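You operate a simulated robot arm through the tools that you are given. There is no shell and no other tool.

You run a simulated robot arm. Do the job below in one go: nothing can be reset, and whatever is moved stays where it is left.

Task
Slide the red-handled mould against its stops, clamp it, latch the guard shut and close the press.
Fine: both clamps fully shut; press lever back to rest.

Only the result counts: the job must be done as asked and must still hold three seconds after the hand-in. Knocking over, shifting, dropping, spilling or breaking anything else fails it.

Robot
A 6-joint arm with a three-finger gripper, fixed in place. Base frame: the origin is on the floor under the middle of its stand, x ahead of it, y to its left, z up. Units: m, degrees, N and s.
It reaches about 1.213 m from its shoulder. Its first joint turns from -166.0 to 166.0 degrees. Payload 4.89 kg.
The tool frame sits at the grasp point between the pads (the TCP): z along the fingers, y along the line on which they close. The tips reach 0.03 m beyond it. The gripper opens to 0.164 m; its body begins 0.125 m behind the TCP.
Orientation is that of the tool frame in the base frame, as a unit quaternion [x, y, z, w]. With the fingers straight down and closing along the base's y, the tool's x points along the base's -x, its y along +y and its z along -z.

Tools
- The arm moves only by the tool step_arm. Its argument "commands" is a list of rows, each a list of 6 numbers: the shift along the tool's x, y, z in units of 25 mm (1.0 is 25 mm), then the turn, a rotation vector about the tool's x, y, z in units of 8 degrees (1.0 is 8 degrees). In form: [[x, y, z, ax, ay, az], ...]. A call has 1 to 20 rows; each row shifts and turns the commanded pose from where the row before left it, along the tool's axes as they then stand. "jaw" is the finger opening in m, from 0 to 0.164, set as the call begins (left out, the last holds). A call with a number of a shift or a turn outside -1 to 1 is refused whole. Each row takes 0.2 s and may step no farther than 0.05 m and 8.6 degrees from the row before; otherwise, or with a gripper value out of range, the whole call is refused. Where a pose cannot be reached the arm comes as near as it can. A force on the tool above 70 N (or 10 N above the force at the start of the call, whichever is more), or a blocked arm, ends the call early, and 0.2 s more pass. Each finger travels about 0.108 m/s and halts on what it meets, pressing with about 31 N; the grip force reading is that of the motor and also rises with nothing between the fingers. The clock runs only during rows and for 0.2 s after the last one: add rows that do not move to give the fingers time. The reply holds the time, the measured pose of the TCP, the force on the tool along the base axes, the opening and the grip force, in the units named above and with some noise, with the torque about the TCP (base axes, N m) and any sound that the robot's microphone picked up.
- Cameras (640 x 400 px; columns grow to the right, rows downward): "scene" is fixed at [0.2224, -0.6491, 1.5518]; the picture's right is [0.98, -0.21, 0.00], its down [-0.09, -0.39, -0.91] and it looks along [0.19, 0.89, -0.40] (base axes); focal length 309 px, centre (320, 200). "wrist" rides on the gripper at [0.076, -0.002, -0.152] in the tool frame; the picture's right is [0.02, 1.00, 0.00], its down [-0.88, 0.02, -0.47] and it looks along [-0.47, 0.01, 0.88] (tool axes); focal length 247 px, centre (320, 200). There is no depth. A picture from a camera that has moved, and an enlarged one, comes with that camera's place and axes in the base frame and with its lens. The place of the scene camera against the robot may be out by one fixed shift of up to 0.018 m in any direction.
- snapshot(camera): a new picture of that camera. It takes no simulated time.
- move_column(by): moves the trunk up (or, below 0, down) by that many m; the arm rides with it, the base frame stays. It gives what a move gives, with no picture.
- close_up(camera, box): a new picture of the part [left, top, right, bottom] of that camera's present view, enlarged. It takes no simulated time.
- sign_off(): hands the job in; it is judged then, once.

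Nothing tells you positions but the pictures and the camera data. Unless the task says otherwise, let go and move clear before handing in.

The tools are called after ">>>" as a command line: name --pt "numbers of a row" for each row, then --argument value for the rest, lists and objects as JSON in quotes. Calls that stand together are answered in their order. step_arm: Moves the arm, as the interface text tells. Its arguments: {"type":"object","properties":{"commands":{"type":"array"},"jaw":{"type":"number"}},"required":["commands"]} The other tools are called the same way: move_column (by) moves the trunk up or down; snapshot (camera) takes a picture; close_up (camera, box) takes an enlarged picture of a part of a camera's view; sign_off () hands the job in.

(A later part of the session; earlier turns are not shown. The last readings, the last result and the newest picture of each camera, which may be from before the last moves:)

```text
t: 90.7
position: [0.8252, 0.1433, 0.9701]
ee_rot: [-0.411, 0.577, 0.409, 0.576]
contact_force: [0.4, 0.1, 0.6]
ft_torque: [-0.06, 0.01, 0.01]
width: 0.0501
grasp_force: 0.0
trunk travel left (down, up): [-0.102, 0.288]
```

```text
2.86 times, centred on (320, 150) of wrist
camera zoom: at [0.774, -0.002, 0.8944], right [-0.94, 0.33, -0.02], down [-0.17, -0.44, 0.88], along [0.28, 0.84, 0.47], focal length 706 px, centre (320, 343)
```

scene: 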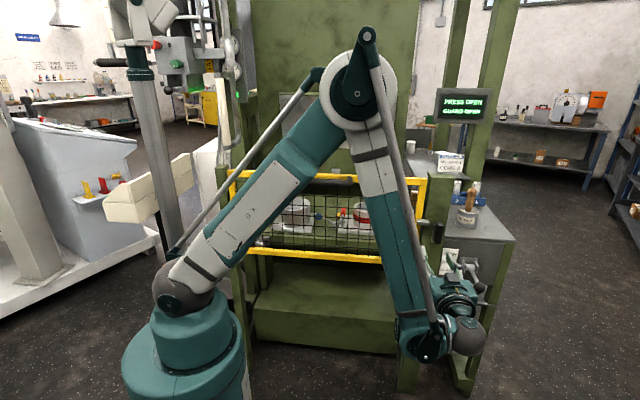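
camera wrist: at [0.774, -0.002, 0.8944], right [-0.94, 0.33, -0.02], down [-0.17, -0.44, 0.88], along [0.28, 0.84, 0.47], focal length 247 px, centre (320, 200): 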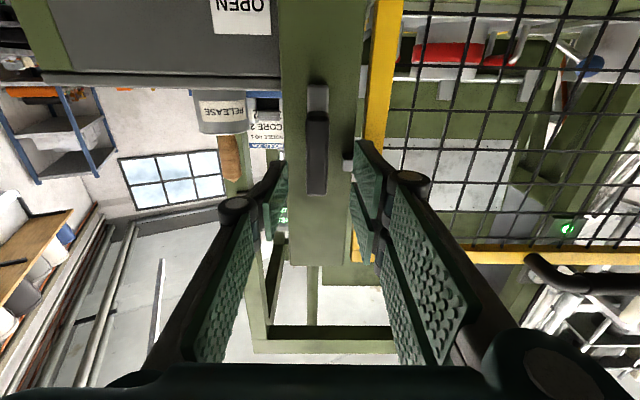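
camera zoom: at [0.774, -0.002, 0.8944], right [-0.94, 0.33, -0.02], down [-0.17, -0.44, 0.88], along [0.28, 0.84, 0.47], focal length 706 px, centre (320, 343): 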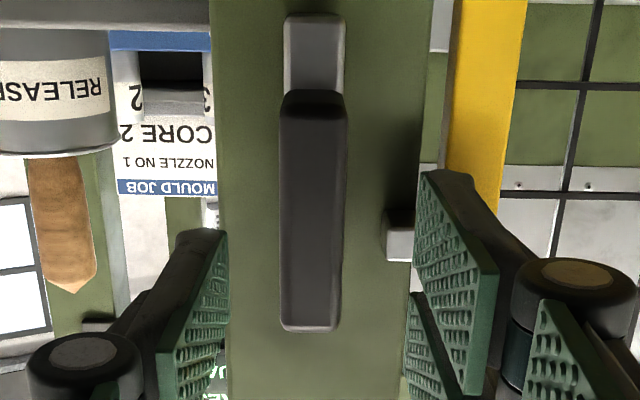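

Aligned on the paddle within about 1 mm. I'm advancing so the fingertips flank it without reaching the tongue or tab behind.

>>> step_arm --pt "0 0 0.5 0 0 0" --pt "0 0 0.5 0 0 0" --pt "0 0 0.5 0 0 0" --pt "0 0 0.5 0 0 0" --pt "0 0 0.5 0 0 0" --pt "0 0 0 0 0 0" --jaw 0.05

>>> snapshot --camera "wrist"

>>> close_up --camera "scene" --box '[400, 200, 480, 270]'

```text
t: 92.1
position: [0.8447, 0.201, 0.9722]
ee_rot: [-0.41, 0.577, 0.409, 0.576]
contact_force: [0.5, -0.2, -0.2]
ft_torque: [-0.03, -0.03, 0.03]
width: 0.05
grasp_force: 0.0
trunk travel left (down, up): [-0.102, 0.288]
```

```text
taken
camera wrist: at [0.794, 0.0562, 0.8958], right [-0.94, 0.33, -0.02], down [-0.17, -0.44, 0.88], along [0.28, 0.84, 0.47], focal length 247 px, centre (320, 200)
```

wrist: 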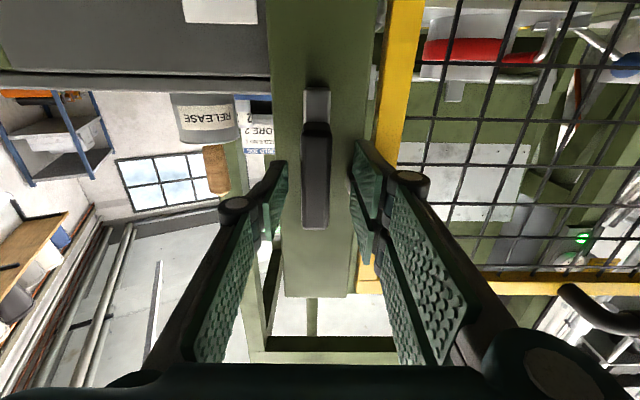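

```text
5.71 times, centred on (440, 235) of scene
camera zoom: at [0.2224, -0.6491, 1.5518], right [0.98, -0.21, 0.0], down [-0.09, -0.39, -0.91], along [0.19, 0.89, -0.4], focal length 1765 px, centre (-366, 0)
```

zoom: 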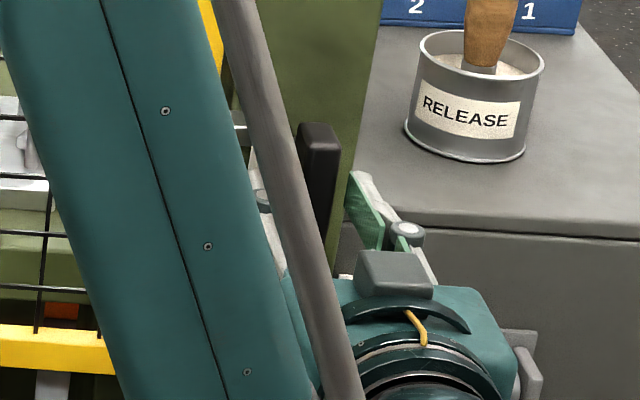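

The fingers flank the paddle. I'll close on it gently and check for side forces.

>>> step_arm --pt "0 0 0 0 0 0" --pt "0 0 0 0 0 0" --pt "0 0 0 0 0 0" --jaw 0.018

>>> snapshot --camera "wrist"

```text
t: 92.9
position: [0.8455, 0.2021, 0.972]
ee_rot: [-0.408, 0.578, 0.407, 0.577]
contact_force: [19.1, -3.5, 2.3]
ft_torque: [0.07, -0.01, -0.5]
width: 0.0261
grasp_force: 9.9
trunk travel left (down, up): [-0.102, 0.288]
```

```text
taken
camera wrist: at [0.7947, 0.0556, 0.8954], right [-0.94, 0.33, -0.02], down [-0.17, -0.44, 0.88], along [0.28, 0.84, 0.47], focal length 247 px, centre (320, 200)
```

wrist: 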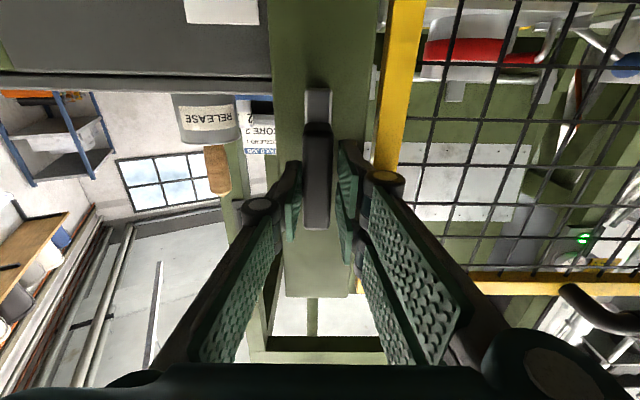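

The right finger touched first, so I'll shift about 2.5 mm to centre on the paddle.

>>> step_arm --pt "0 -0.1 0 0 0 0" --pt "0 0 0 0 0 0" --pt "0 0 0 0 0 0" --jaw 0.018

```text
t: 93.7
position: [0.8476, 0.2009, 0.9717]
ee_rot: [-0.41, 0.577, 0.409, 0.576]
contact_force: [10.0, -4.2, 5.2]
ft_torque: [0.14, -0.07, -0.29]
width: 0.0228
grasp_force: 6.1
trunk travel left (down, up): [-0.102, 0.288]
```

Nearly centred. I'll make one more small shift, then begin rolling clockwise (as seen from the front) in small steps.

>>> step_arm --pt "0 -0.05 0 0 0 0" --pt "0 0 0 0 0 0" --pt "0 0 0 0 0 0.6" --pt "0 0 0 0 0 0.6" --pt "0 0 0 0 0 0.6" --jaw 0.018

>>> snapshot --camera "wrist"

>>> close_up --camera "wrist" --box '[250, 80, 390, 260]'

```text
t: 94.9
position: [0.8479, 0.2007, 0.9725]
ee_rot: [-0.335, 0.624, 0.478, 0.52]
contact_force: [-12.4, -0.7, -4.0]
ft_torque: [0.7, -0.29, 0.17]
width: 0.0219
grasp_force: 45.1
trunk travel left (down, up): [-0.102, 0.288]
```

```text
taken
camera wrist: at [0.779, 0.0614, 0.8973], right [-0.92, 0.32, 0.23], down [0.03, -0.51, 0.86], along [0.39, 0.8, 0.46], focal length 247 px, centre (320, 200)
```

wrist: 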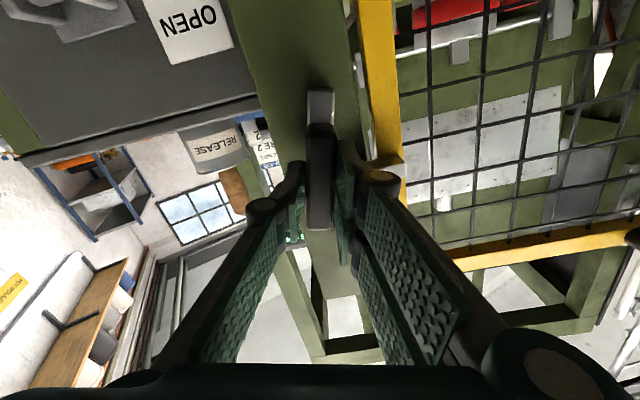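

```text
2.22 times, centred on (320, 170) of wrist
camera zoom: at [0.779, 0.0614, 0.8973], right [-0.92, 0.32, 0.23], down [0.03, -0.51, 0.86], along [0.39, 0.8, 0.46], focal length 549 px, centre (320, 267)
```

zoom: 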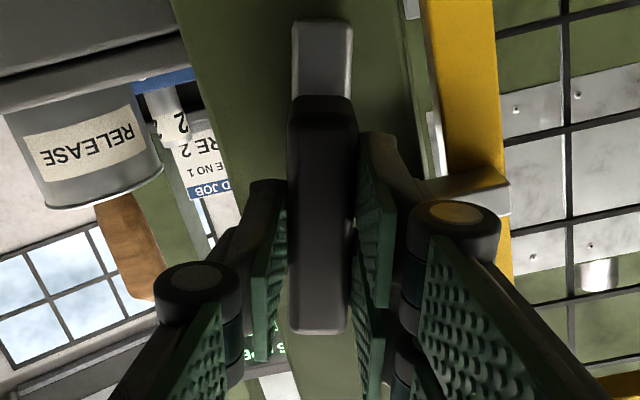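

The latch is turning with the gripper and forces are small. Continuing the roll.

>>> step_arm --pt "0 0 0 0 0 0.6" --pt "0 0 0 0 0 0.6" --pt "0 0 0 0 0 0.6" --pt "0 0 0 0 0 0.6"

>>> close_up --camera "wrist" --box '[250, 60, 450, 260]'

```text
t: 95.9
position: [0.8467, 0.2006, 0.971]
ee_rot: [-0.226, 0.671, 0.557, 0.433]
contact_force: [-30.1, 7.5, -15.8]
ft_torque: [0.16, -0.07, 0.5]
width: 0.022
grasp_force: 44.9
trunk travel left (down, up): [-0.102, 0.288]
```

```text
2.00 times, centred on (350, 160) of wrist
camera zoom: at [0.7569, 0.0691, 0.9074], right [-0.8, 0.28, 0.54], down [0.29, -0.6, 0.75], along [0.53, 0.75, 0.4], focal length 494 px, centre (260, 280)
```

zoom: 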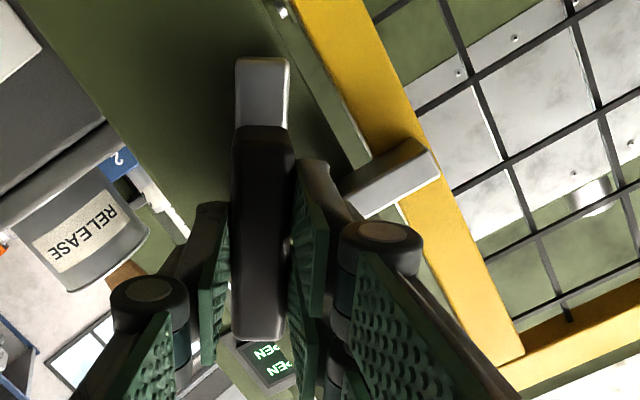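

The side force is growing, which means the pivot is slightly off my roll axis. I'll shift a few mm to follow it, then continue rolling.

>>> step_arm --pt "0.116 0.067 0 0 0 0" --pt "0 0 0 0 0 0"

>>> step_arm --pt "0.02 0.03 0 0 0 0.6" --pt "0.02 0.03 0 0 0 0.6" --pt "0 0 0 0 0 0"

>>> close_up --camera "wrist" --box '[250, 60, 450, 260]'

```text
t: 96.5
position: [0.8467, 0.2002, 0.9705]
ee_rot: [-0.225, 0.67, 0.558, 0.435]
contact_force: [24.9, 12.6, 22.1]
ft_torque: [0.12, -0.04, -0.18]
width: 0.0218
grasp_force: 44.8
trunk travel left (down, up): [-0.102, 0.288]
```

```text
t: 97.3
position: [0.8446, 0.201, 0.9698]
ee_rot: [-0.167, 0.688, 0.592, 0.386]
contact_force: [33.9, -11.0, 21.1]
ft_torque: [0.59, -0.17, -1.04]
width: 0.0218
grasp_force: 44.8
trunk travel left (down, up): [-0.102, 0.288]
```

```text
2.00 times, centred on (350, 160) of wrist
camera zoom: at [0.7441, 0.0726, 0.9128], right [-0.7, 0.25, 0.67], down [0.4, -0.64, 0.66], along [0.59, 0.73, 0.35], focal length 494 px, centre (260, 280)
```

zoom: 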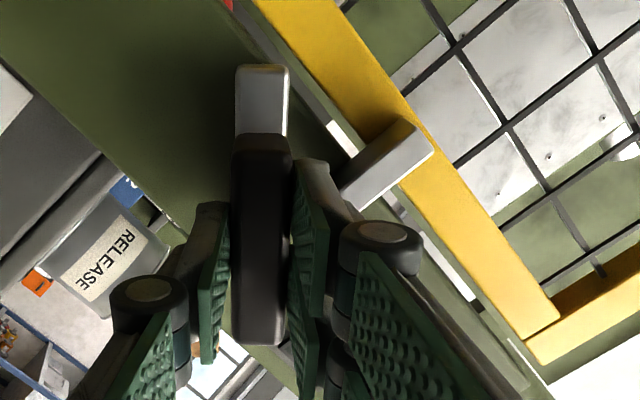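

My correction overshot slightly. I'll recentre and loosen the grip to a close cage so the paddle can self-align while I keep rolling.

>>> step_arm --pt "-0.084 -0.02 0 0 0 0" --pt "0 0 0 0 0 0" --pt "0 0 0 0 0 0.6" --pt "0 0 0 0 0 0.6" --pt "0 0 0 0 0 0.6" --jaw 0.025

>>> snapshot --camera "wrist"

>>> close_up --camera "wrist" --box '[250, 60, 450, 260]'

```text
t: 98.5
position: [0.8461, 0.2011, 0.9713]
ee_rot: [-0.08, 0.703, 0.636, 0.308]
contact_force: [1.6, -0.8, -1.3]
ft_torque: [-0.08, 0.01, -0.04]
width: 0.0257
grasp_force: 1.5
trunk travel left (down, up): [-0.102, 0.288]
```

```text
taken
camera wrist: at [0.7328, 0.0771, 0.9291], right [-0.52, 0.18, 0.83], down [0.54, -0.69, 0.49], along [0.66, 0.7, 0.26], focal length 247 px, centre (320, 200)
```

wrist: 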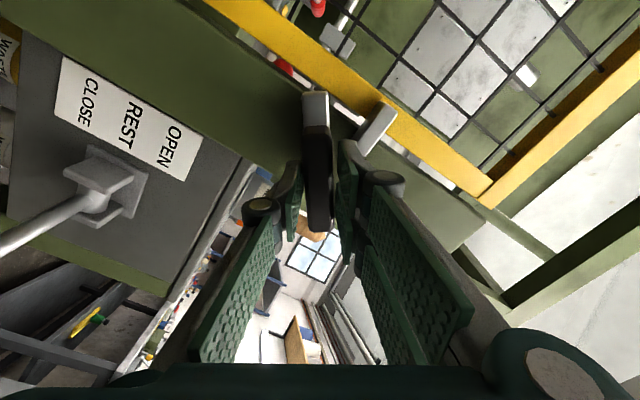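

```text
2.00 times, centred on (350, 160) of wrist
camera zoom: at [0.7328, 0.0771, 0.9291], right [-0.52, 0.18, 0.83], down [0.54, -0.69, 0.49], along [0.66, 0.7, 0.26], focal length 494 px, centre (260, 280)
```

zoom: 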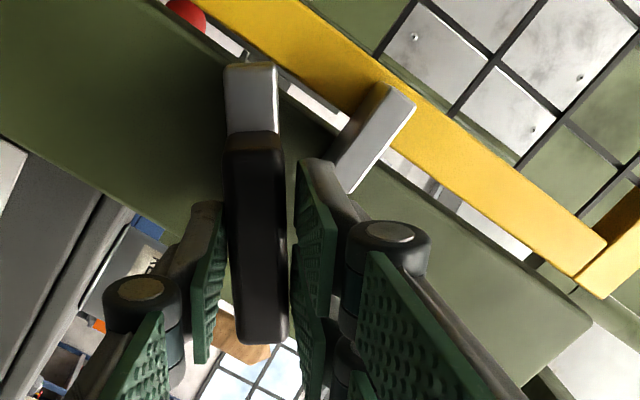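

The forces are almost zero now and the latch is at about 55°. Continuing.

>>> step_arm --pt "0 0 0 0 0 0.6" --pt "0 0 0 0 0 0.6" --pt "0 0 0 0 0 0.6"

>>> close_up --camera "wrist" --box '[250, 60, 450, 260]'

```text
t: 99.3
position: [0.8447, 0.2005, 0.9702]
ee_rot: [0.009, 0.708, 0.669, 0.225]
contact_force: [0.3, 1.5, 1.7]
ft_torque: [-0.01, -0.02, 0.02]
width: 0.0258
grasp_force: 0.9
trunk travel left (down, up): [-0.102, 0.288]
```

```text
2.00 times, centred on (350, 160) of wrist
camera zoom: at [0.7244, 0.0802, 0.9462], right [-0.31, 0.11, 0.94], down [0.63, -0.72, 0.29], along [0.71, 0.68, 0.15], focal length 494 px, centre (260, 280)
```

zoom: 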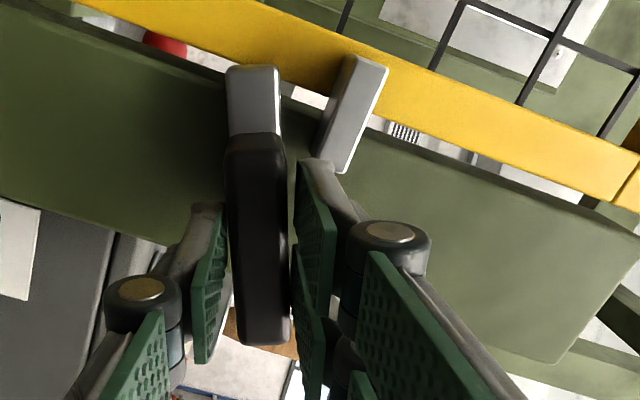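

The tongue is coming under the tab. I'll finish the roll and feel for the end of travel.

>>> step_arm --pt "0 0 0 0 0 0.6" --pt "0 0 0 0 0 0.6" --pt "0 0 0 0 0 0.6" --pt "0 0 0 0 0 0.6"

>>> close_up --camera "wrist" --box '[250, 60, 450, 260]'

>>> close_up --camera "scene" --box '[425, 80, 505, 130]'

```text
t: 100.3
position: [0.8446, 0.2006, 0.9714]
ee_rot: [0.125, 0.696, 0.698, 0.111]
contact_force: [-0.8, 0.5, 1.4]
ft_torque: [0.02, -0.07, 0.02]
width: 0.0256
grasp_force: 0.6
trunk travel left (down, up): [-0.102, 0.288]
```

```text
2.00 times, centred on (350, 160) of wrist
camera zoom: at [0.7202, 0.0816, 0.9712], right [0.0, 0.0, 1.0], down [0.68, -0.74, 0.0], along [0.74, 0.68, 0.0], focal length 494 px, centre (260, 280)
```

zoom: 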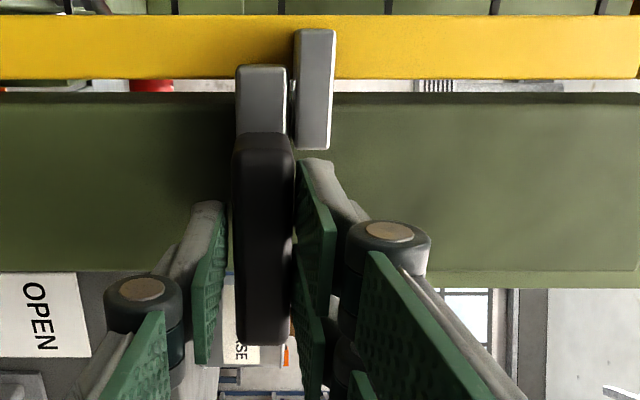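

```text
8.00 times, centred on (465, 105) of scene
camera zoom: at [0.2224, -0.6491, 1.5518], right [0.98, -0.21, 0.0], down [-0.09, -0.39, -0.91], along [0.19, 0.89, -0.4], focal length 2471 px, centre (-840, 960)
```

zoom: 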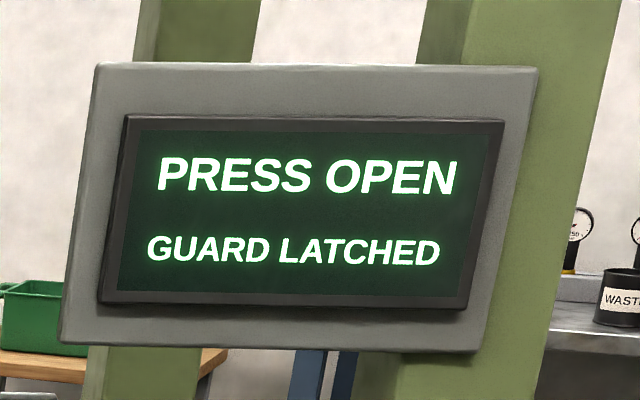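

The display now reads GUARD LATCHED. I'll roll a touch further to seat the latch at its stop.

>>> step_arm --pt "0 0 0 0 0 0.4" --pt "0 0 0 0 0 0.3" --pt "0 0 0 0 0 0"

>>> close_up --camera "wrist" --box '[250, 60, 450, 260]'

```text
t: 101.1
position: [0.8436, 0.2, 0.9724]
ee_rot: [0.16, 0.689, 0.702, 0.078]
contact_force: [-5.4, 1.6, 10.8]
ft_torque: [0.15, -0.47, 0.16]
width: 0.0294
grasp_force: 5.4
trunk travel left (down, up): [-0.102, 0.288]
```

```text
2.00 times, centred on (350, 160) of wrist
camera zoom: at [0.7204, 0.0813, 0.9794], right [0.09, -0.03, 1.0], down [0.67, -0.74, -0.08], along [0.74, 0.68, -0.05], focal length 494 px, centre (260, 280)
```

zoom: 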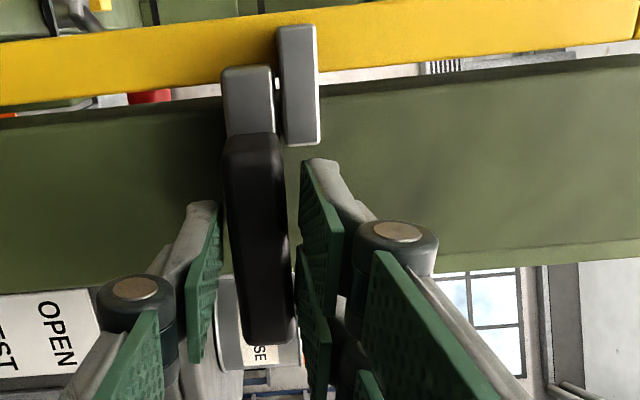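

The latch is at its stop; it no longer follows the roll. I'll open the fingers and back straight out.

>>> step_arm --pt "0 0 0 0 0 0" --pt "0 0 0 0 0 0" --pt "0 0 -0.6 0 0 0" --pt "0 0 -0.8 0 0 0" --pt "0 0 -0.8 0 0 0" --pt "0 0 -0.8 0 0 0" --pt "0 0 -0.8 0 0 0" --pt "0 0 -0.8 0 0 0" --jaw 0.055

>>> snapshot --camera "wrist"

>>> snapshot --camera "scene"

>>> close_up --camera "scene" --box '[425, 80, 505, 130]'

```text
t: 102.9
position: [0.8072, 0.095, 0.9707]
ee_rot: [0.16, 0.689, 0.702, 0.077]
contact_force: [0.4, 1.0, 0.8]
ft_torque: [0.01, 0.01, 0.0]
width: 0.0549
grasp_force: 0.1
trunk travel left (down, up): [-0.102, 0.288]
```

```text
taken
camera wrist: at [0.6826, -0.0248, 0.9792], right [0.09, -0.03, 1.0], down [0.67, -0.74, -0.08], along [0.74, 0.68, -0.05], focal length 247 px, centre (320, 200)
```

wrist: 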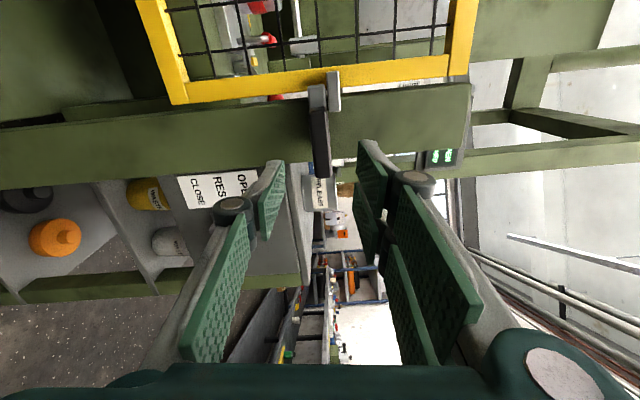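

```text
taken
```

scene: 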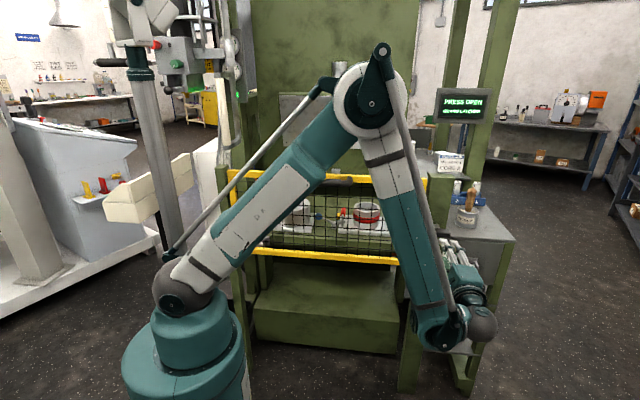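

```text
8.00 times, centred on (465, 105) of scene
camera zoom: at [0.2224, -0.6491, 1.5518], right [0.98, -0.21, 0.0], down [-0.09, -0.39, -0.91], along [0.19, 0.89, -0.4], focal length 2471 px, centre (-840, 960)
```

zoom: 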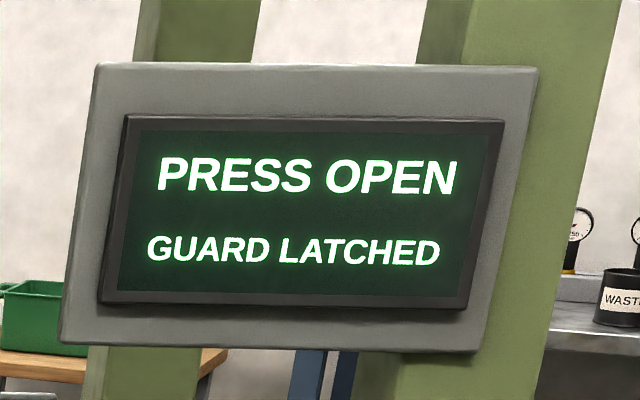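

The guard is latched and holding. Next is the press lever: I'll back off further, straighten the roll, and move right and down in front of the lever's black ball.

>>> step_arm --pt "0 0 -0.8 0 0 -0.7" --pt "0 0 -0.8 0 0 0" --pt "0 0 -0.8 0 0 0" --pt "-0.9 0 0 0 0 0" --pt "-0.9 0 0 0 0 0" --pt "-0.9 0 0 0 0 0" --pt "-0.9 0 0 0 0 0" --pt "-0.9 0 0 0 0 0" --pt "-0.9 0 0 0 0 0" --pt "0 -0.8 0 0 0 0" --pt "0 -0.8 0 0 0 0" --pt "0 -0.8 0 0 0 0" --pt "0 0 0 0 0 0" --jaw 0.09

>>> snapshot --camera "wrist"

>>> snapshot --camera "scene"

```text
t: 105.7
position: [0.9131, -0.0084, 0.9074]
ee_rot: [0.126, 0.696, 0.698, 0.111]
contact_force: [-0.3, -0.5, 0.8]
ft_torque: [-0.03, -0.03, -0.01]
width: 0.0898
grasp_force: 0.1
trunk travel left (down, up): [-0.102, 0.288]
```

```text
taken
camera wrist: at [0.7888, -0.1278, 0.9082], right [0.0, 0.0, 1.0], down [0.68, -0.74, 0.0], along [0.74, 0.68, 0.0], focal length 247 px, centre (320, 200)
```

wrist: 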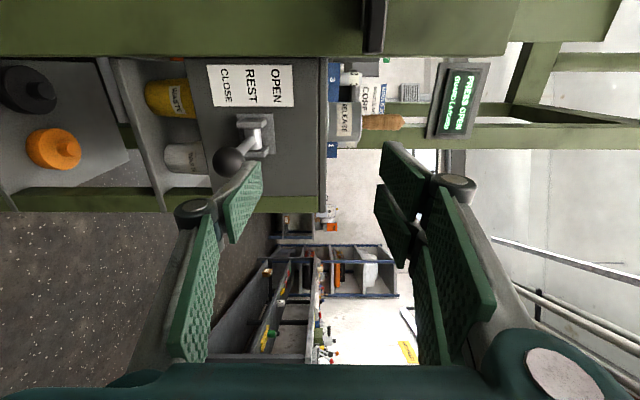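

```text
taken
```

scene: 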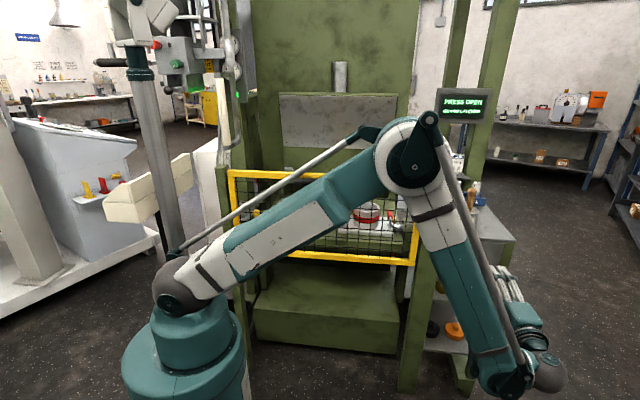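

The lever's black ball is in view, with the OPEN/REST/CLOSE plate beside it. I'll zoom in to pin it down.

>>> close_up --camera "wrist" --box '[190, 50, 340, 210]'

>>> close_up --camera "scene" --box '[400, 200, 560, 400]'

```text
2.50 times, centred on (265, 130) of wrist
camera zoom: at [0.7888, -0.1278, 0.9082], right [0.0, 0.0, 1.0], down [0.68, -0.74, 0.0], along [0.74, 0.68, 0.0], focal length 617 px, centre (458, 375)
```

zoom: 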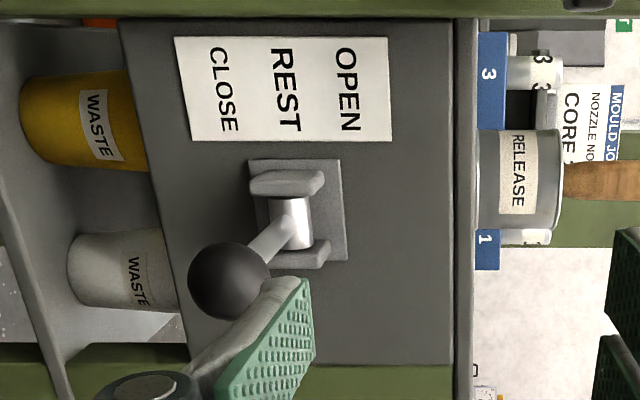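

```text
2.00 times, centred on (480, 300) of scene
camera zoom: at [0.2224, -0.6491, 1.5518], right [0.98, -0.21, 0.0], down [-0.09, -0.39, -0.91], along [0.19, 0.89, -0.4], focal length 618 px, centre (0, 0)
```

zoom: 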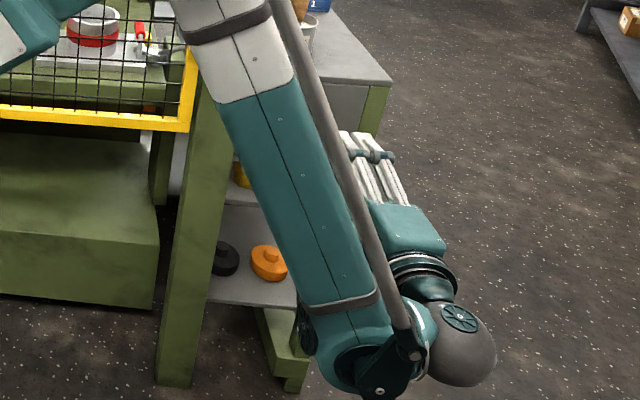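

The ball sits at about (0.881, 0.409, z 0.803), with the lever nearly level at REST. I'll lower in line with it so the ball ends up between the upper and lower fingers.

>>> step_arm --pt "-0.13 -0.834 0 0 0 0" --pt "-0.13 -0.834 0 0 0 0" --pt "-0.13 -0.834 0 0 0 0" --pt "-0.13 -0.834 0 0 0 0" --pt "-0.13 -0.834 0 0 0 0" --pt "0 0 0 0 0 0" --jaw 0.08

>>> snapshot --camera "wrist"

>>> close_up --camera "wrist" --box '[230, 60, 420, 260]'

```text
t: 107.1
position: [0.9278, -0.0133, 0.8061]
ee_rot: [0.126, 0.696, 0.698, 0.111]
contact_force: [-0.7, 0.1, -1.0]
ft_torque: [-0.01, -0.03, 0.0]
width: 0.08
grasp_force: 0.0
trunk travel left (down, up): [-0.102, 0.288]
```

```text
taken
camera wrist: at [0.8034, -0.1325, 0.8054], right [0.0, 0.0, 1.0], down [0.67, -0.74, 0.0], along [0.74, 0.67, 0.0], focal length 247 px, centre (320, 200)
```

wrist: 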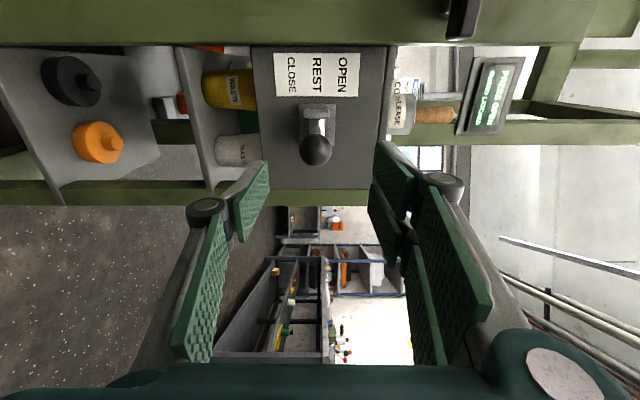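

```text
2.00 times, centred on (325, 160) of wrist
camera zoom: at [0.8034, -0.1325, 0.8054], right [0.0, 0.0, 1.0], down [0.67, -0.74, 0.0], along [0.74, 0.67, 0.0], focal length 494 px, centre (310, 280)
```

zoom: 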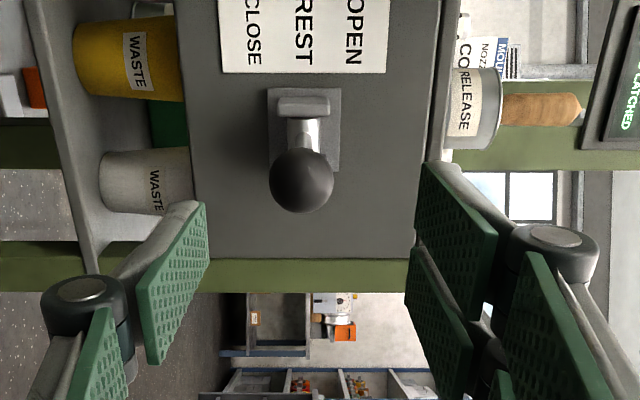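

The ball is triangulated at (0.8845, 0.414, z 0.801) and the lever is level at REST. I'm advancing so the ball sits between the upper and lower fingers.

>>> step_arm --pt "-0.09 -0.08 0.6 0 0 0" --pt "-0.09 -0.08 0.6 0 0 0" --pt "0 0 0.8 0 0 0" --pt "0 0 0.8 0 0 0" --pt "0 0 0.8 0 0 0" --pt "0 0 0.8 0 0 0" --pt "0 0 0 0 0 0" --jaw 0.08

>>> snapshot --camera "wrist"

>>> snapshot --camera "scene"

```text
t: 108.7
position: [0.9684, 0.0872, 0.8003]
ee_rot: [0.126, 0.696, 0.698, 0.111]
contact_force: [-0.1, -0.8, -0.3]
ft_torque: [0.0, 0.03, 0.01]
width: 0.08
grasp_force: 0.1
trunk travel left (down, up): [-0.102, 0.288]
```

```text
taken
camera wrist: at [0.8433, -0.0313, 0.8002], right [0.0, 0.0, 1.0], down [0.68, -0.74, 0.0], along [0.74, 0.68, 0.0], focal length 247 px, centre (320, 200)
```

wrist: 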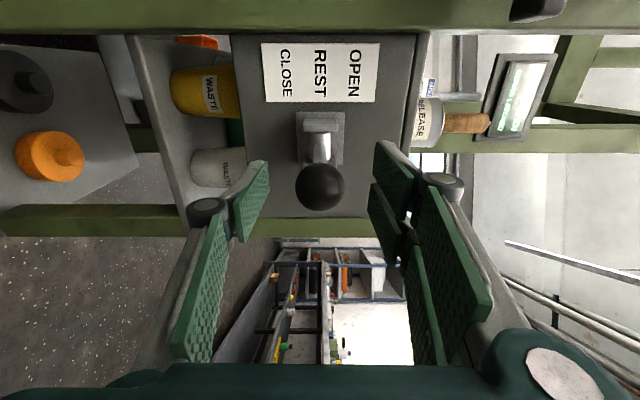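

```text
taken
```

scene: 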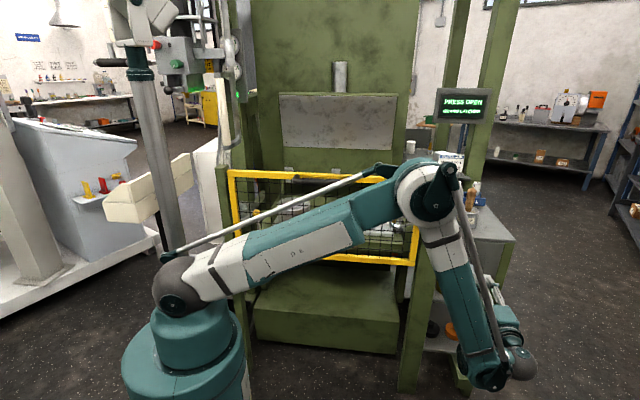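

The ball is centred between the fingers. I'll close to a loose cage and press the lever down toward CLOSE in small steps.

>>> step_arm --pt "0 0 0 0 0 0" --pt "0 0 0 0 0 0" --pt "0 -0.2 0 0 0 0" --pt "0 -0.2 0 0 0 0" --pt "0 -0.2 0 0 0 0" --pt "0 -0.2 0 0 0 0" --jaw 0.046

>>> close_up --camera "wrist" --box '[230, 60, 420, 260]'

>>> close_up --camera "scene" --box '[425, 80, 505, 130]'

```text
t: 110.1
position: [0.9661, 0.0884, 0.7799]
ee_rot: [0.127, 0.696, 0.698, 0.111]
contact_force: [1.3, 0.6, 2.1]
ft_torque: [0.03, 0.02, -0.03]
width: 0.0468
grasp_force: 1.3
trunk travel left (down, up): [-0.102, 0.288]
```

```text
2.00 times, centred on (325, 160) of wrist
camera zoom: at [0.842, -0.0305, 0.7807], right [0.0, 0.0, 1.0], down [0.68, -0.74, 0.0], along [0.74, 0.68, 0.0], focal length 494 px, centre (310, 280)
```

zoom: 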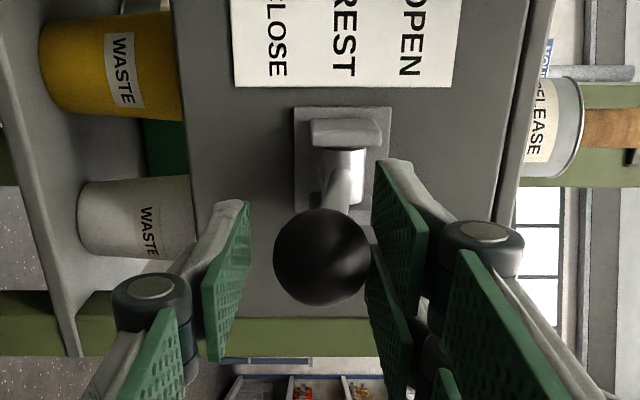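

```text
8.00 times, centred on (465, 105) of scene
camera zoom: at [0.2224, -0.6491, 1.5518], right [0.98, -0.21, 0.0], down [-0.09, -0.39, -0.91], along [0.19, 0.89, -0.4], focal length 2471 px, centre (-840, 960)
```

zoom: 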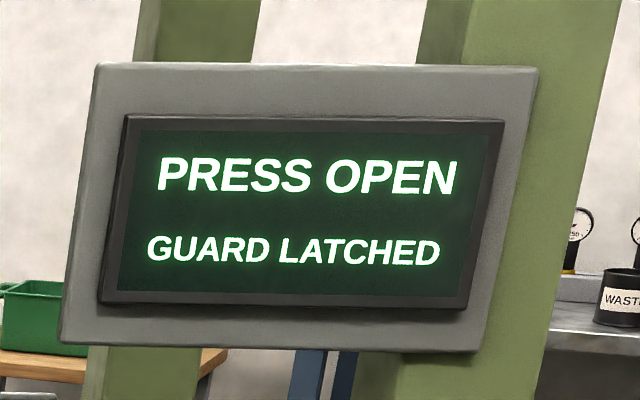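

The lever moves down easily with about 2 N. Continuing downward and checking the display.

>>> step_arm --pt "0 -0.2 0.03 0 0 0" --pt "0 -0.2 0.04 0 0 0" --pt "0 -0.2 0.05 0 0 0" --pt "0 -0.2 0.06 0 0 0"

>>> close_up --camera "wrist" --box '[230, 60, 420, 260]'

>>> close_up --camera "scene" --box '[425, 80, 505, 130]'

>>> snapshot --camera "scene"

```text
t: 111.1
position: [0.967, 0.0941, 0.7597]
ee_rot: [0.126, 0.696, 0.698, 0.111]
contact_force: [-0.6, -0.7, -0.5]
ft_torque: [-0.02, 0.01, -0.03]
width: 0.046
grasp_force: 0.4
trunk travel left (down, up): [-0.102, 0.288]
```

```text
2.00 times, centred on (325, 160) of wrist
camera zoom: at [0.8432, -0.0254, 0.7601], right [0.0, 0.0, 1.0], down [0.68, -0.74, 0.0], along [0.74, 0.68, 0.0], focal length 494 px, centre (310, 280)
```

zoom: 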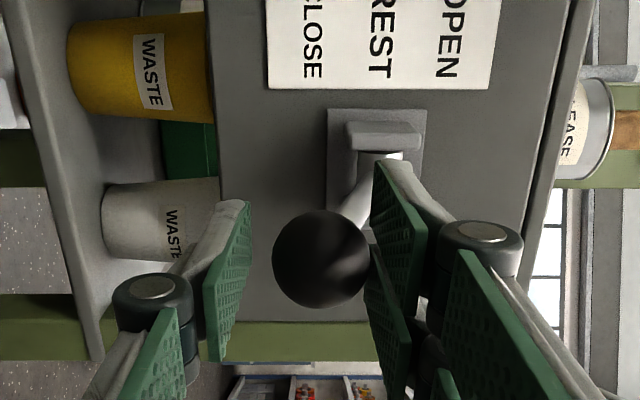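

```text
8.00 times, centred on (465, 105) of scene
camera zoom: at [0.2224, -0.6491, 1.5518], right [0.98, -0.21, 0.0], down [-0.09, -0.39, -0.91], along [0.19, 0.89, -0.4], focal length 2471 px, centre (-840, 960)
```

zoom: 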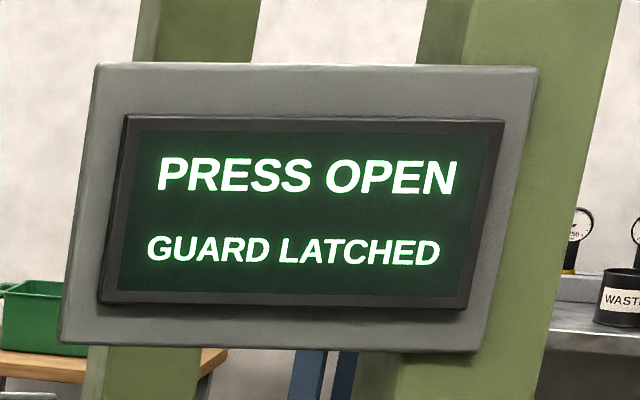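

```text
taken
```

scene: 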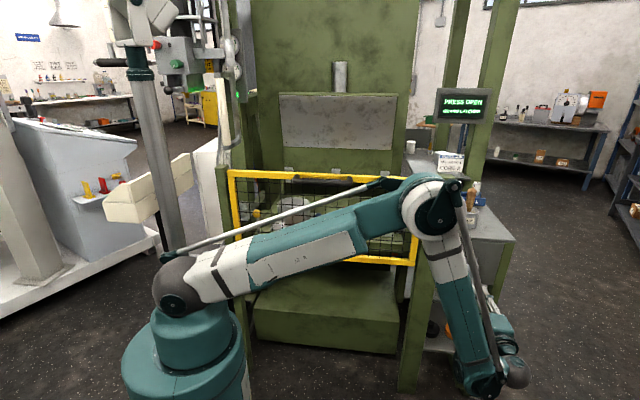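

There is no trigger yet. Continuing downward until something happens or it stops.

>>> step_arm --pt "0 -0.2 0.07 0 0 0" --pt "0 -0.2 0.08 0 0 0" --pt "0 -0.2 0.09 0 0 0"

>>> close_up --camera "wrist" --box '[230, 60, 420, 260]'

>>> snapshot --camera "scene"

>>> close_up --camera "scene" --box '[425, 80, 505, 130]'

```text
t: 111.9
position: [0.9697, 0.0998, 0.7453]
ee_rot: [0.126, 0.696, 0.698, 0.112]
contact_force: [1.4, 1.9, -2.6]
ft_torque: [-0.02, 0.01, -0.02]
width: 0.047
grasp_force: 1.1
trunk travel left (down, up): [-0.102, 0.288]
```

```text
2.00 times, centred on (325, 160) of wrist
camera zoom: at [0.845, -0.0195, 0.7453], right [0.0, 0.0, 1.0], down [0.67, -0.74, 0.0], along [0.74, 0.67, 0.0], focal length 494 px, centre (310, 280)
```

zoom: 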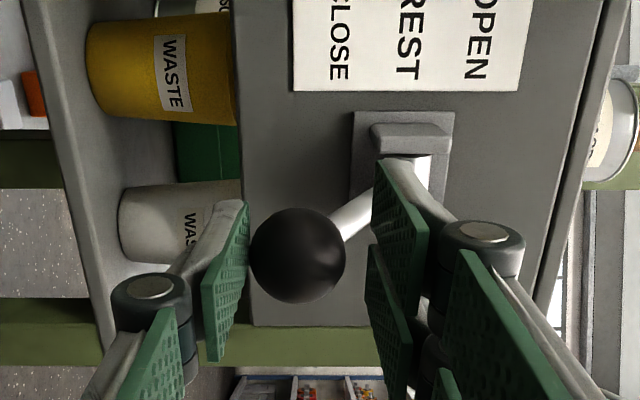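

```text
taken
```

scene: 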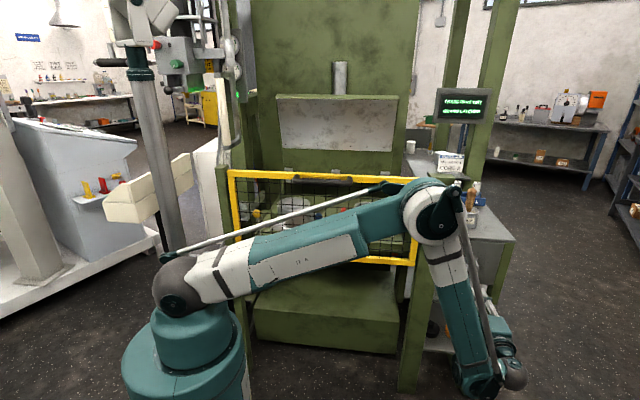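

```text
8.00 times, centred on (465, 105) of scene
camera zoom: at [0.2224, -0.6491, 1.5518], right [0.98, -0.21, 0.0], down [-0.09, -0.39, -0.91], along [0.19, 0.89, -0.4], focal length 2471 px, centre (-840, 960)
```

zoom: 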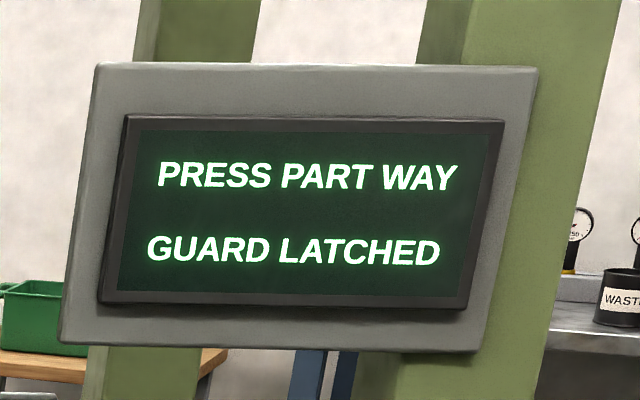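

The press has started closing: the display reads PART WAY. The lever clicked into CLOSE by itself. I'll hold still and let the press travel.

>>> step_arm --pt "0 0 0 0 0 0" --pt "0 0 0 0 0 0" --pt "0 0 0 0 0 0" --pt "0 0 0 0 0 0" --pt "0 0 0 0 0 0" --pt "0 0 0 0 0 0" --pt "0 0 0 0 0 0" --pt "0 0 0 0 0 0" --pt "0 0 0 0 0 0" --pt "0 0 0 0 0 0"

>>> snapshot --camera "scene"

>>> close_up --camera "scene" --box '[425, 80, 505, 130]'

>>> close_up --camera "wrist" --box '[230, 60, 420, 260]'

```text
t: 114.1
position: [0.9692, 0.0992, 0.7464]
ee_rot: [0.126, 0.697, 0.698, 0.11]
contact_force: [0.1, -0.6, -2.6]
ft_torque: [-0.06, 0.04, 0.04]
width: 0.0468
grasp_force: 0.7
trunk travel left (down, up): [-0.102, 0.288]
```

```text
taken
```

scene: 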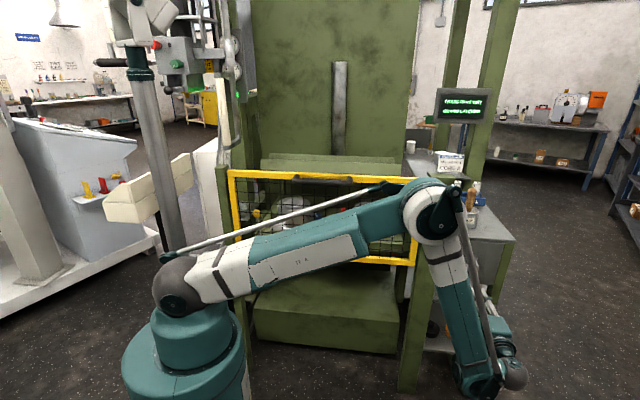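

```text
8.00 times, centred on (465, 105) of scene
camera zoom: at [0.2224, -0.6491, 1.5518], right [0.98, -0.21, 0.0], down [-0.09, -0.39, -0.91], along [0.19, 0.89, -0.4], focal length 2471 px, centre (-840, 960)
```

zoom: 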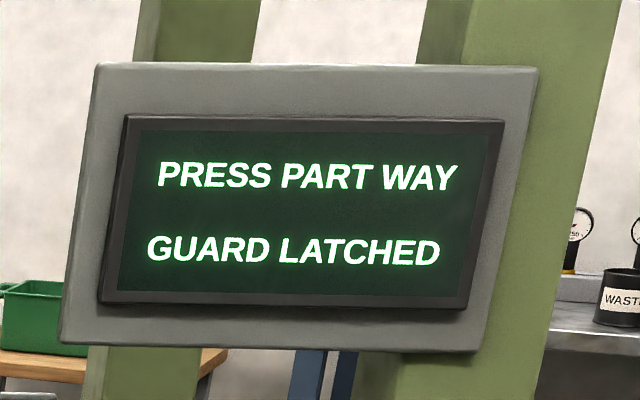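

```text
2.00 times, centred on (325, 160) of wrist
camera zoom: at [0.8448, -0.0197, 0.7455], right [0.0, 0.0, 1.0], down [0.67, -0.74, 0.0], along [0.74, 0.67, 0.0], focal length 494 px, centre (310, 280)
```

zoom: 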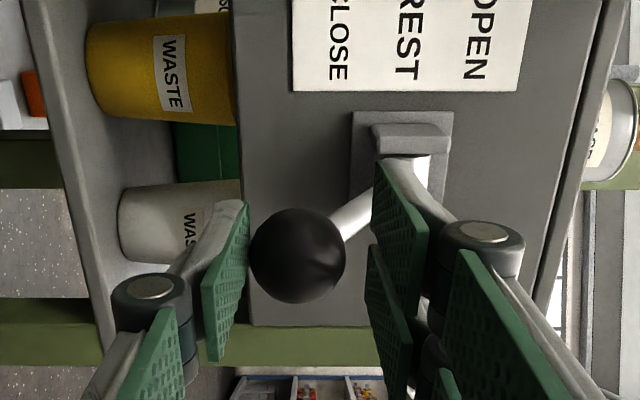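

The platen is coming down. Waiting on, in short intervals.

>>> step_arm --pt "0 0 0 0 0 0" --pt "0 0 0 0 0 0" --pt "0 0 0 0 0 0" --pt "0 0 0 0 0 0" --pt "0 0 0 0 0 0" --pt "0 0 0 0 0 0"

>>> close_up --camera "scene" --box '[425, 80, 505, 130]'

>>> snapshot --camera "scene"

```text
t: 115.5
position: [0.9691, 0.1002, 0.7452]
ee_rot: [0.126, 0.697, 0.697, 0.111]
contact_force: [-0.1, 0.1, -1.2]
ft_torque: [-0.07, 0.04, -0.03]
width: 0.0466
grasp_force: 1.1
trunk travel left (down, up): [-0.102, 0.288]
```

```text
8.00 times, centred on (465, 105) of scene
camera zoom: at [0.2224, -0.6491, 1.5518], right [0.98, -0.21, 0.0], down [-0.09, -0.39, -0.91], along [0.19, 0.89, -0.4], focal length 2471 px, centre (-840, 960)
```

zoom: 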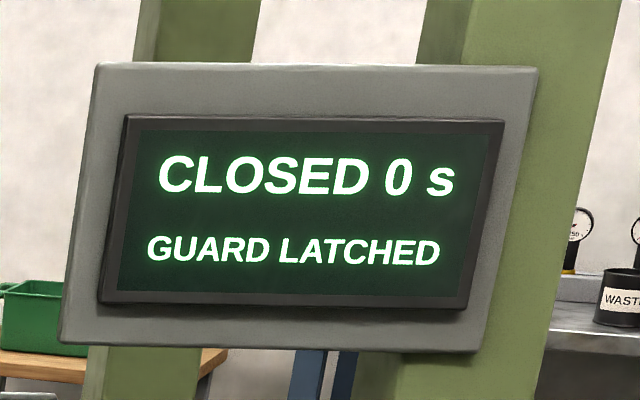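

```text
taken
```

scene: 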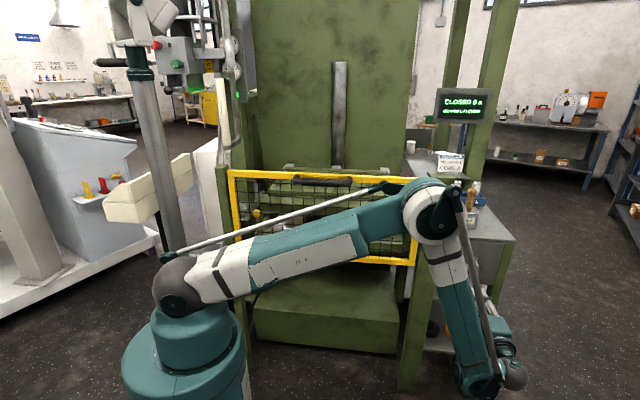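

The display reads CLOSED. I'll bring the lever back up toward REST with the lower finger, stopping before the end to check.

>>> step_arm --pt "0 0.25 -0.08 0 0 0" --pt "0 0.25 -0.07 0 0 0" --pt "0 0.25 -0.06 0 0 0" --pt "0 0.25 -0.06 0 0 0" --pt "0 0.25 -0.05 0 0 0" --pt "0 0.25 -0.04 0 0 0" --pt "0 0.2 -0.03 0 0 0"

>>> close_up --camera "wrist" --box '[230, 60, 420, 260]'

>>> close_up --camera "scene" --box '[425, 80, 505, 130]'

```text
t: 117.1
position: [0.9671, 0.0889, 0.7876]
ee_rot: [0.126, 0.697, 0.697, 0.111]
contact_force: [0.4, -0.5, -0.6]
ft_torque: [0.02, 0.01, 0.0]
width: 0.0461
grasp_force: 0.8
trunk travel left (down, up): [-0.102, 0.288]
```

```text
2.00 times, centred on (325, 160) of wrist
camera zoom: at [0.8431, -0.0294, 0.7878], right [0.0, 0.0, 1.0], down [0.68, -0.74, 0.0], along [0.74, 0.68, 0.0], focal length 494 px, centre (310, 280)
```

zoom: 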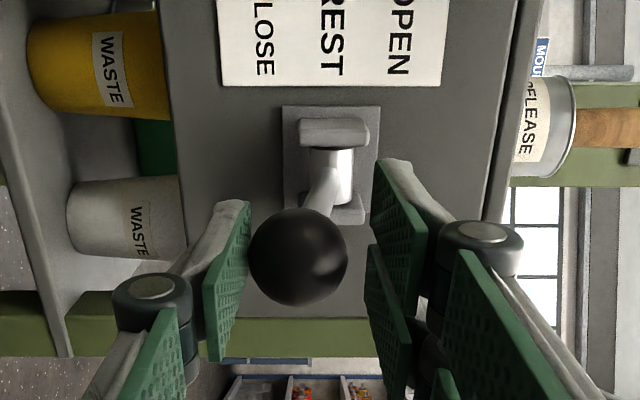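

```text
8.00 times, centred on (465, 105) of scene
camera zoom: at [0.2224, -0.6491, 1.5518], right [0.98, -0.21, 0.0], down [-0.09, -0.39, -0.91], along [0.19, 0.89, -0.4], focal length 2471 px, centre (-840, 960)
```

zoom: 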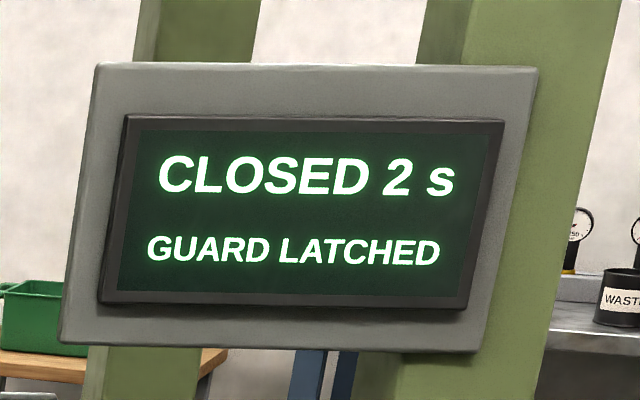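

The press stays closed and the lever is partway up. I'll raise the remaining ~17 mm to bring it level at REST.

>>> step_arm --pt "0 0.17 -0.02 0 0 0" --pt "0 0.17 -0.02 0 0 0" --pt "0 0.17 -0.01 0 0 0" --pt "0 0.15 0 0 0 0" --pt "0 0 0 0 0 0"

>>> close_up --camera "wrist" --box '[230, 60, 420, 260]'

>>> close_up --camera "scene" --box '[425, 80, 505, 130]'

```text
t: 118.3
position: [0.9679, 0.0892, 0.8034]
ee_rot: [0.126, 0.697, 0.697, 0.111]
contact_force: [0.5, -0.5, -0.6]
ft_torque: [-0.03, 0.02, 0.02]
width: 0.0463
grasp_force: 1.2
trunk travel left (down, up): [-0.102, 0.288]
```

```text
2.00 times, centred on (325, 160) of wrist
camera zoom: at [0.8434, -0.0306, 0.8039], right [0.0, 0.0, 1.0], down [0.67, -0.74, 0.0], along [0.74, 0.67, 0.0], focal length 494 px, centre (310, 280)
```

zoom: 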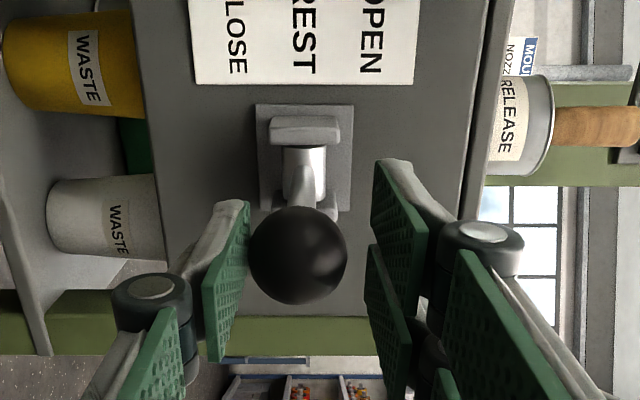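

```text
8.00 times, centred on (465, 105) of scene
camera zoom: at [0.2224, -0.6491, 1.5518], right [0.98, -0.21, 0.0], down [-0.09, -0.39, -0.91], along [0.19, 0.89, -0.4], focal length 2471 px, centre (-840, 960)
```

zoom: 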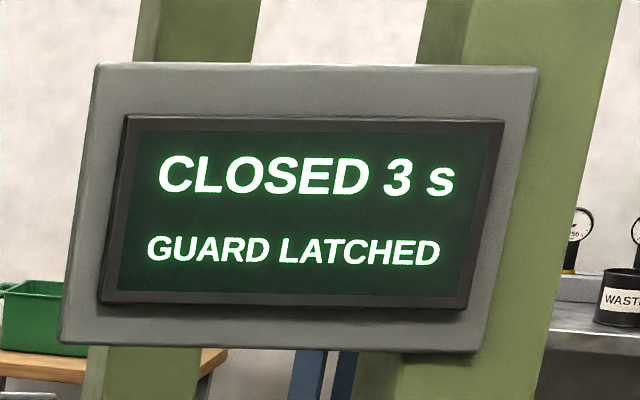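

The lever is level again, matching its starting attitude within a millimetre. I'll open the fingers and check that it stays there.

>>> step_arm --pt "0 0 0 0 0 0" --pt "0 0 0 0 0 0" --pt "0 0 0 0 0 0" --pt "0 0 0 0 0 0" --jaw 0.085

>>> close_up --camera "wrist" --box '[230, 60, 420, 260]'

```text
t: 119.3
position: [0.9684, 0.0884, 0.8039]
ee_rot: [0.126, 0.696, 0.698, 0.11]
contact_force: [-0.4, 0.3, 0.5]
ft_torque: [0.0, 0.02, 0.03]
width: 0.085
grasp_force: 0.0
trunk travel left (down, up): [-0.102, 0.288]
```

```text
2.00 times, centred on (325, 160) of wrist
camera zoom: at [0.8434, -0.0306, 0.804], right [0.0, 0.0, 1.0], down [0.67, -0.74, 0.0], along [0.74, 0.67, 0.0], focal length 494 px, centre (310, 280)
```

zoom: 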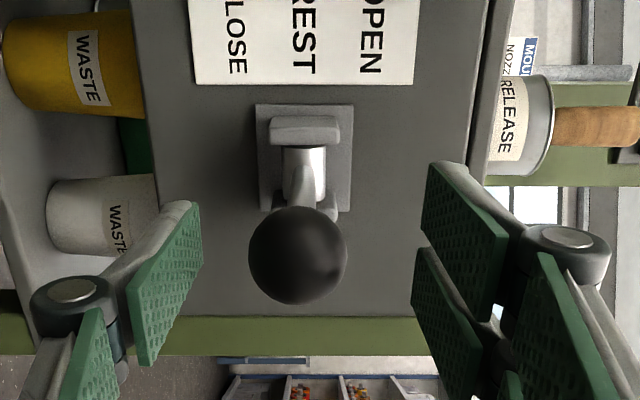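

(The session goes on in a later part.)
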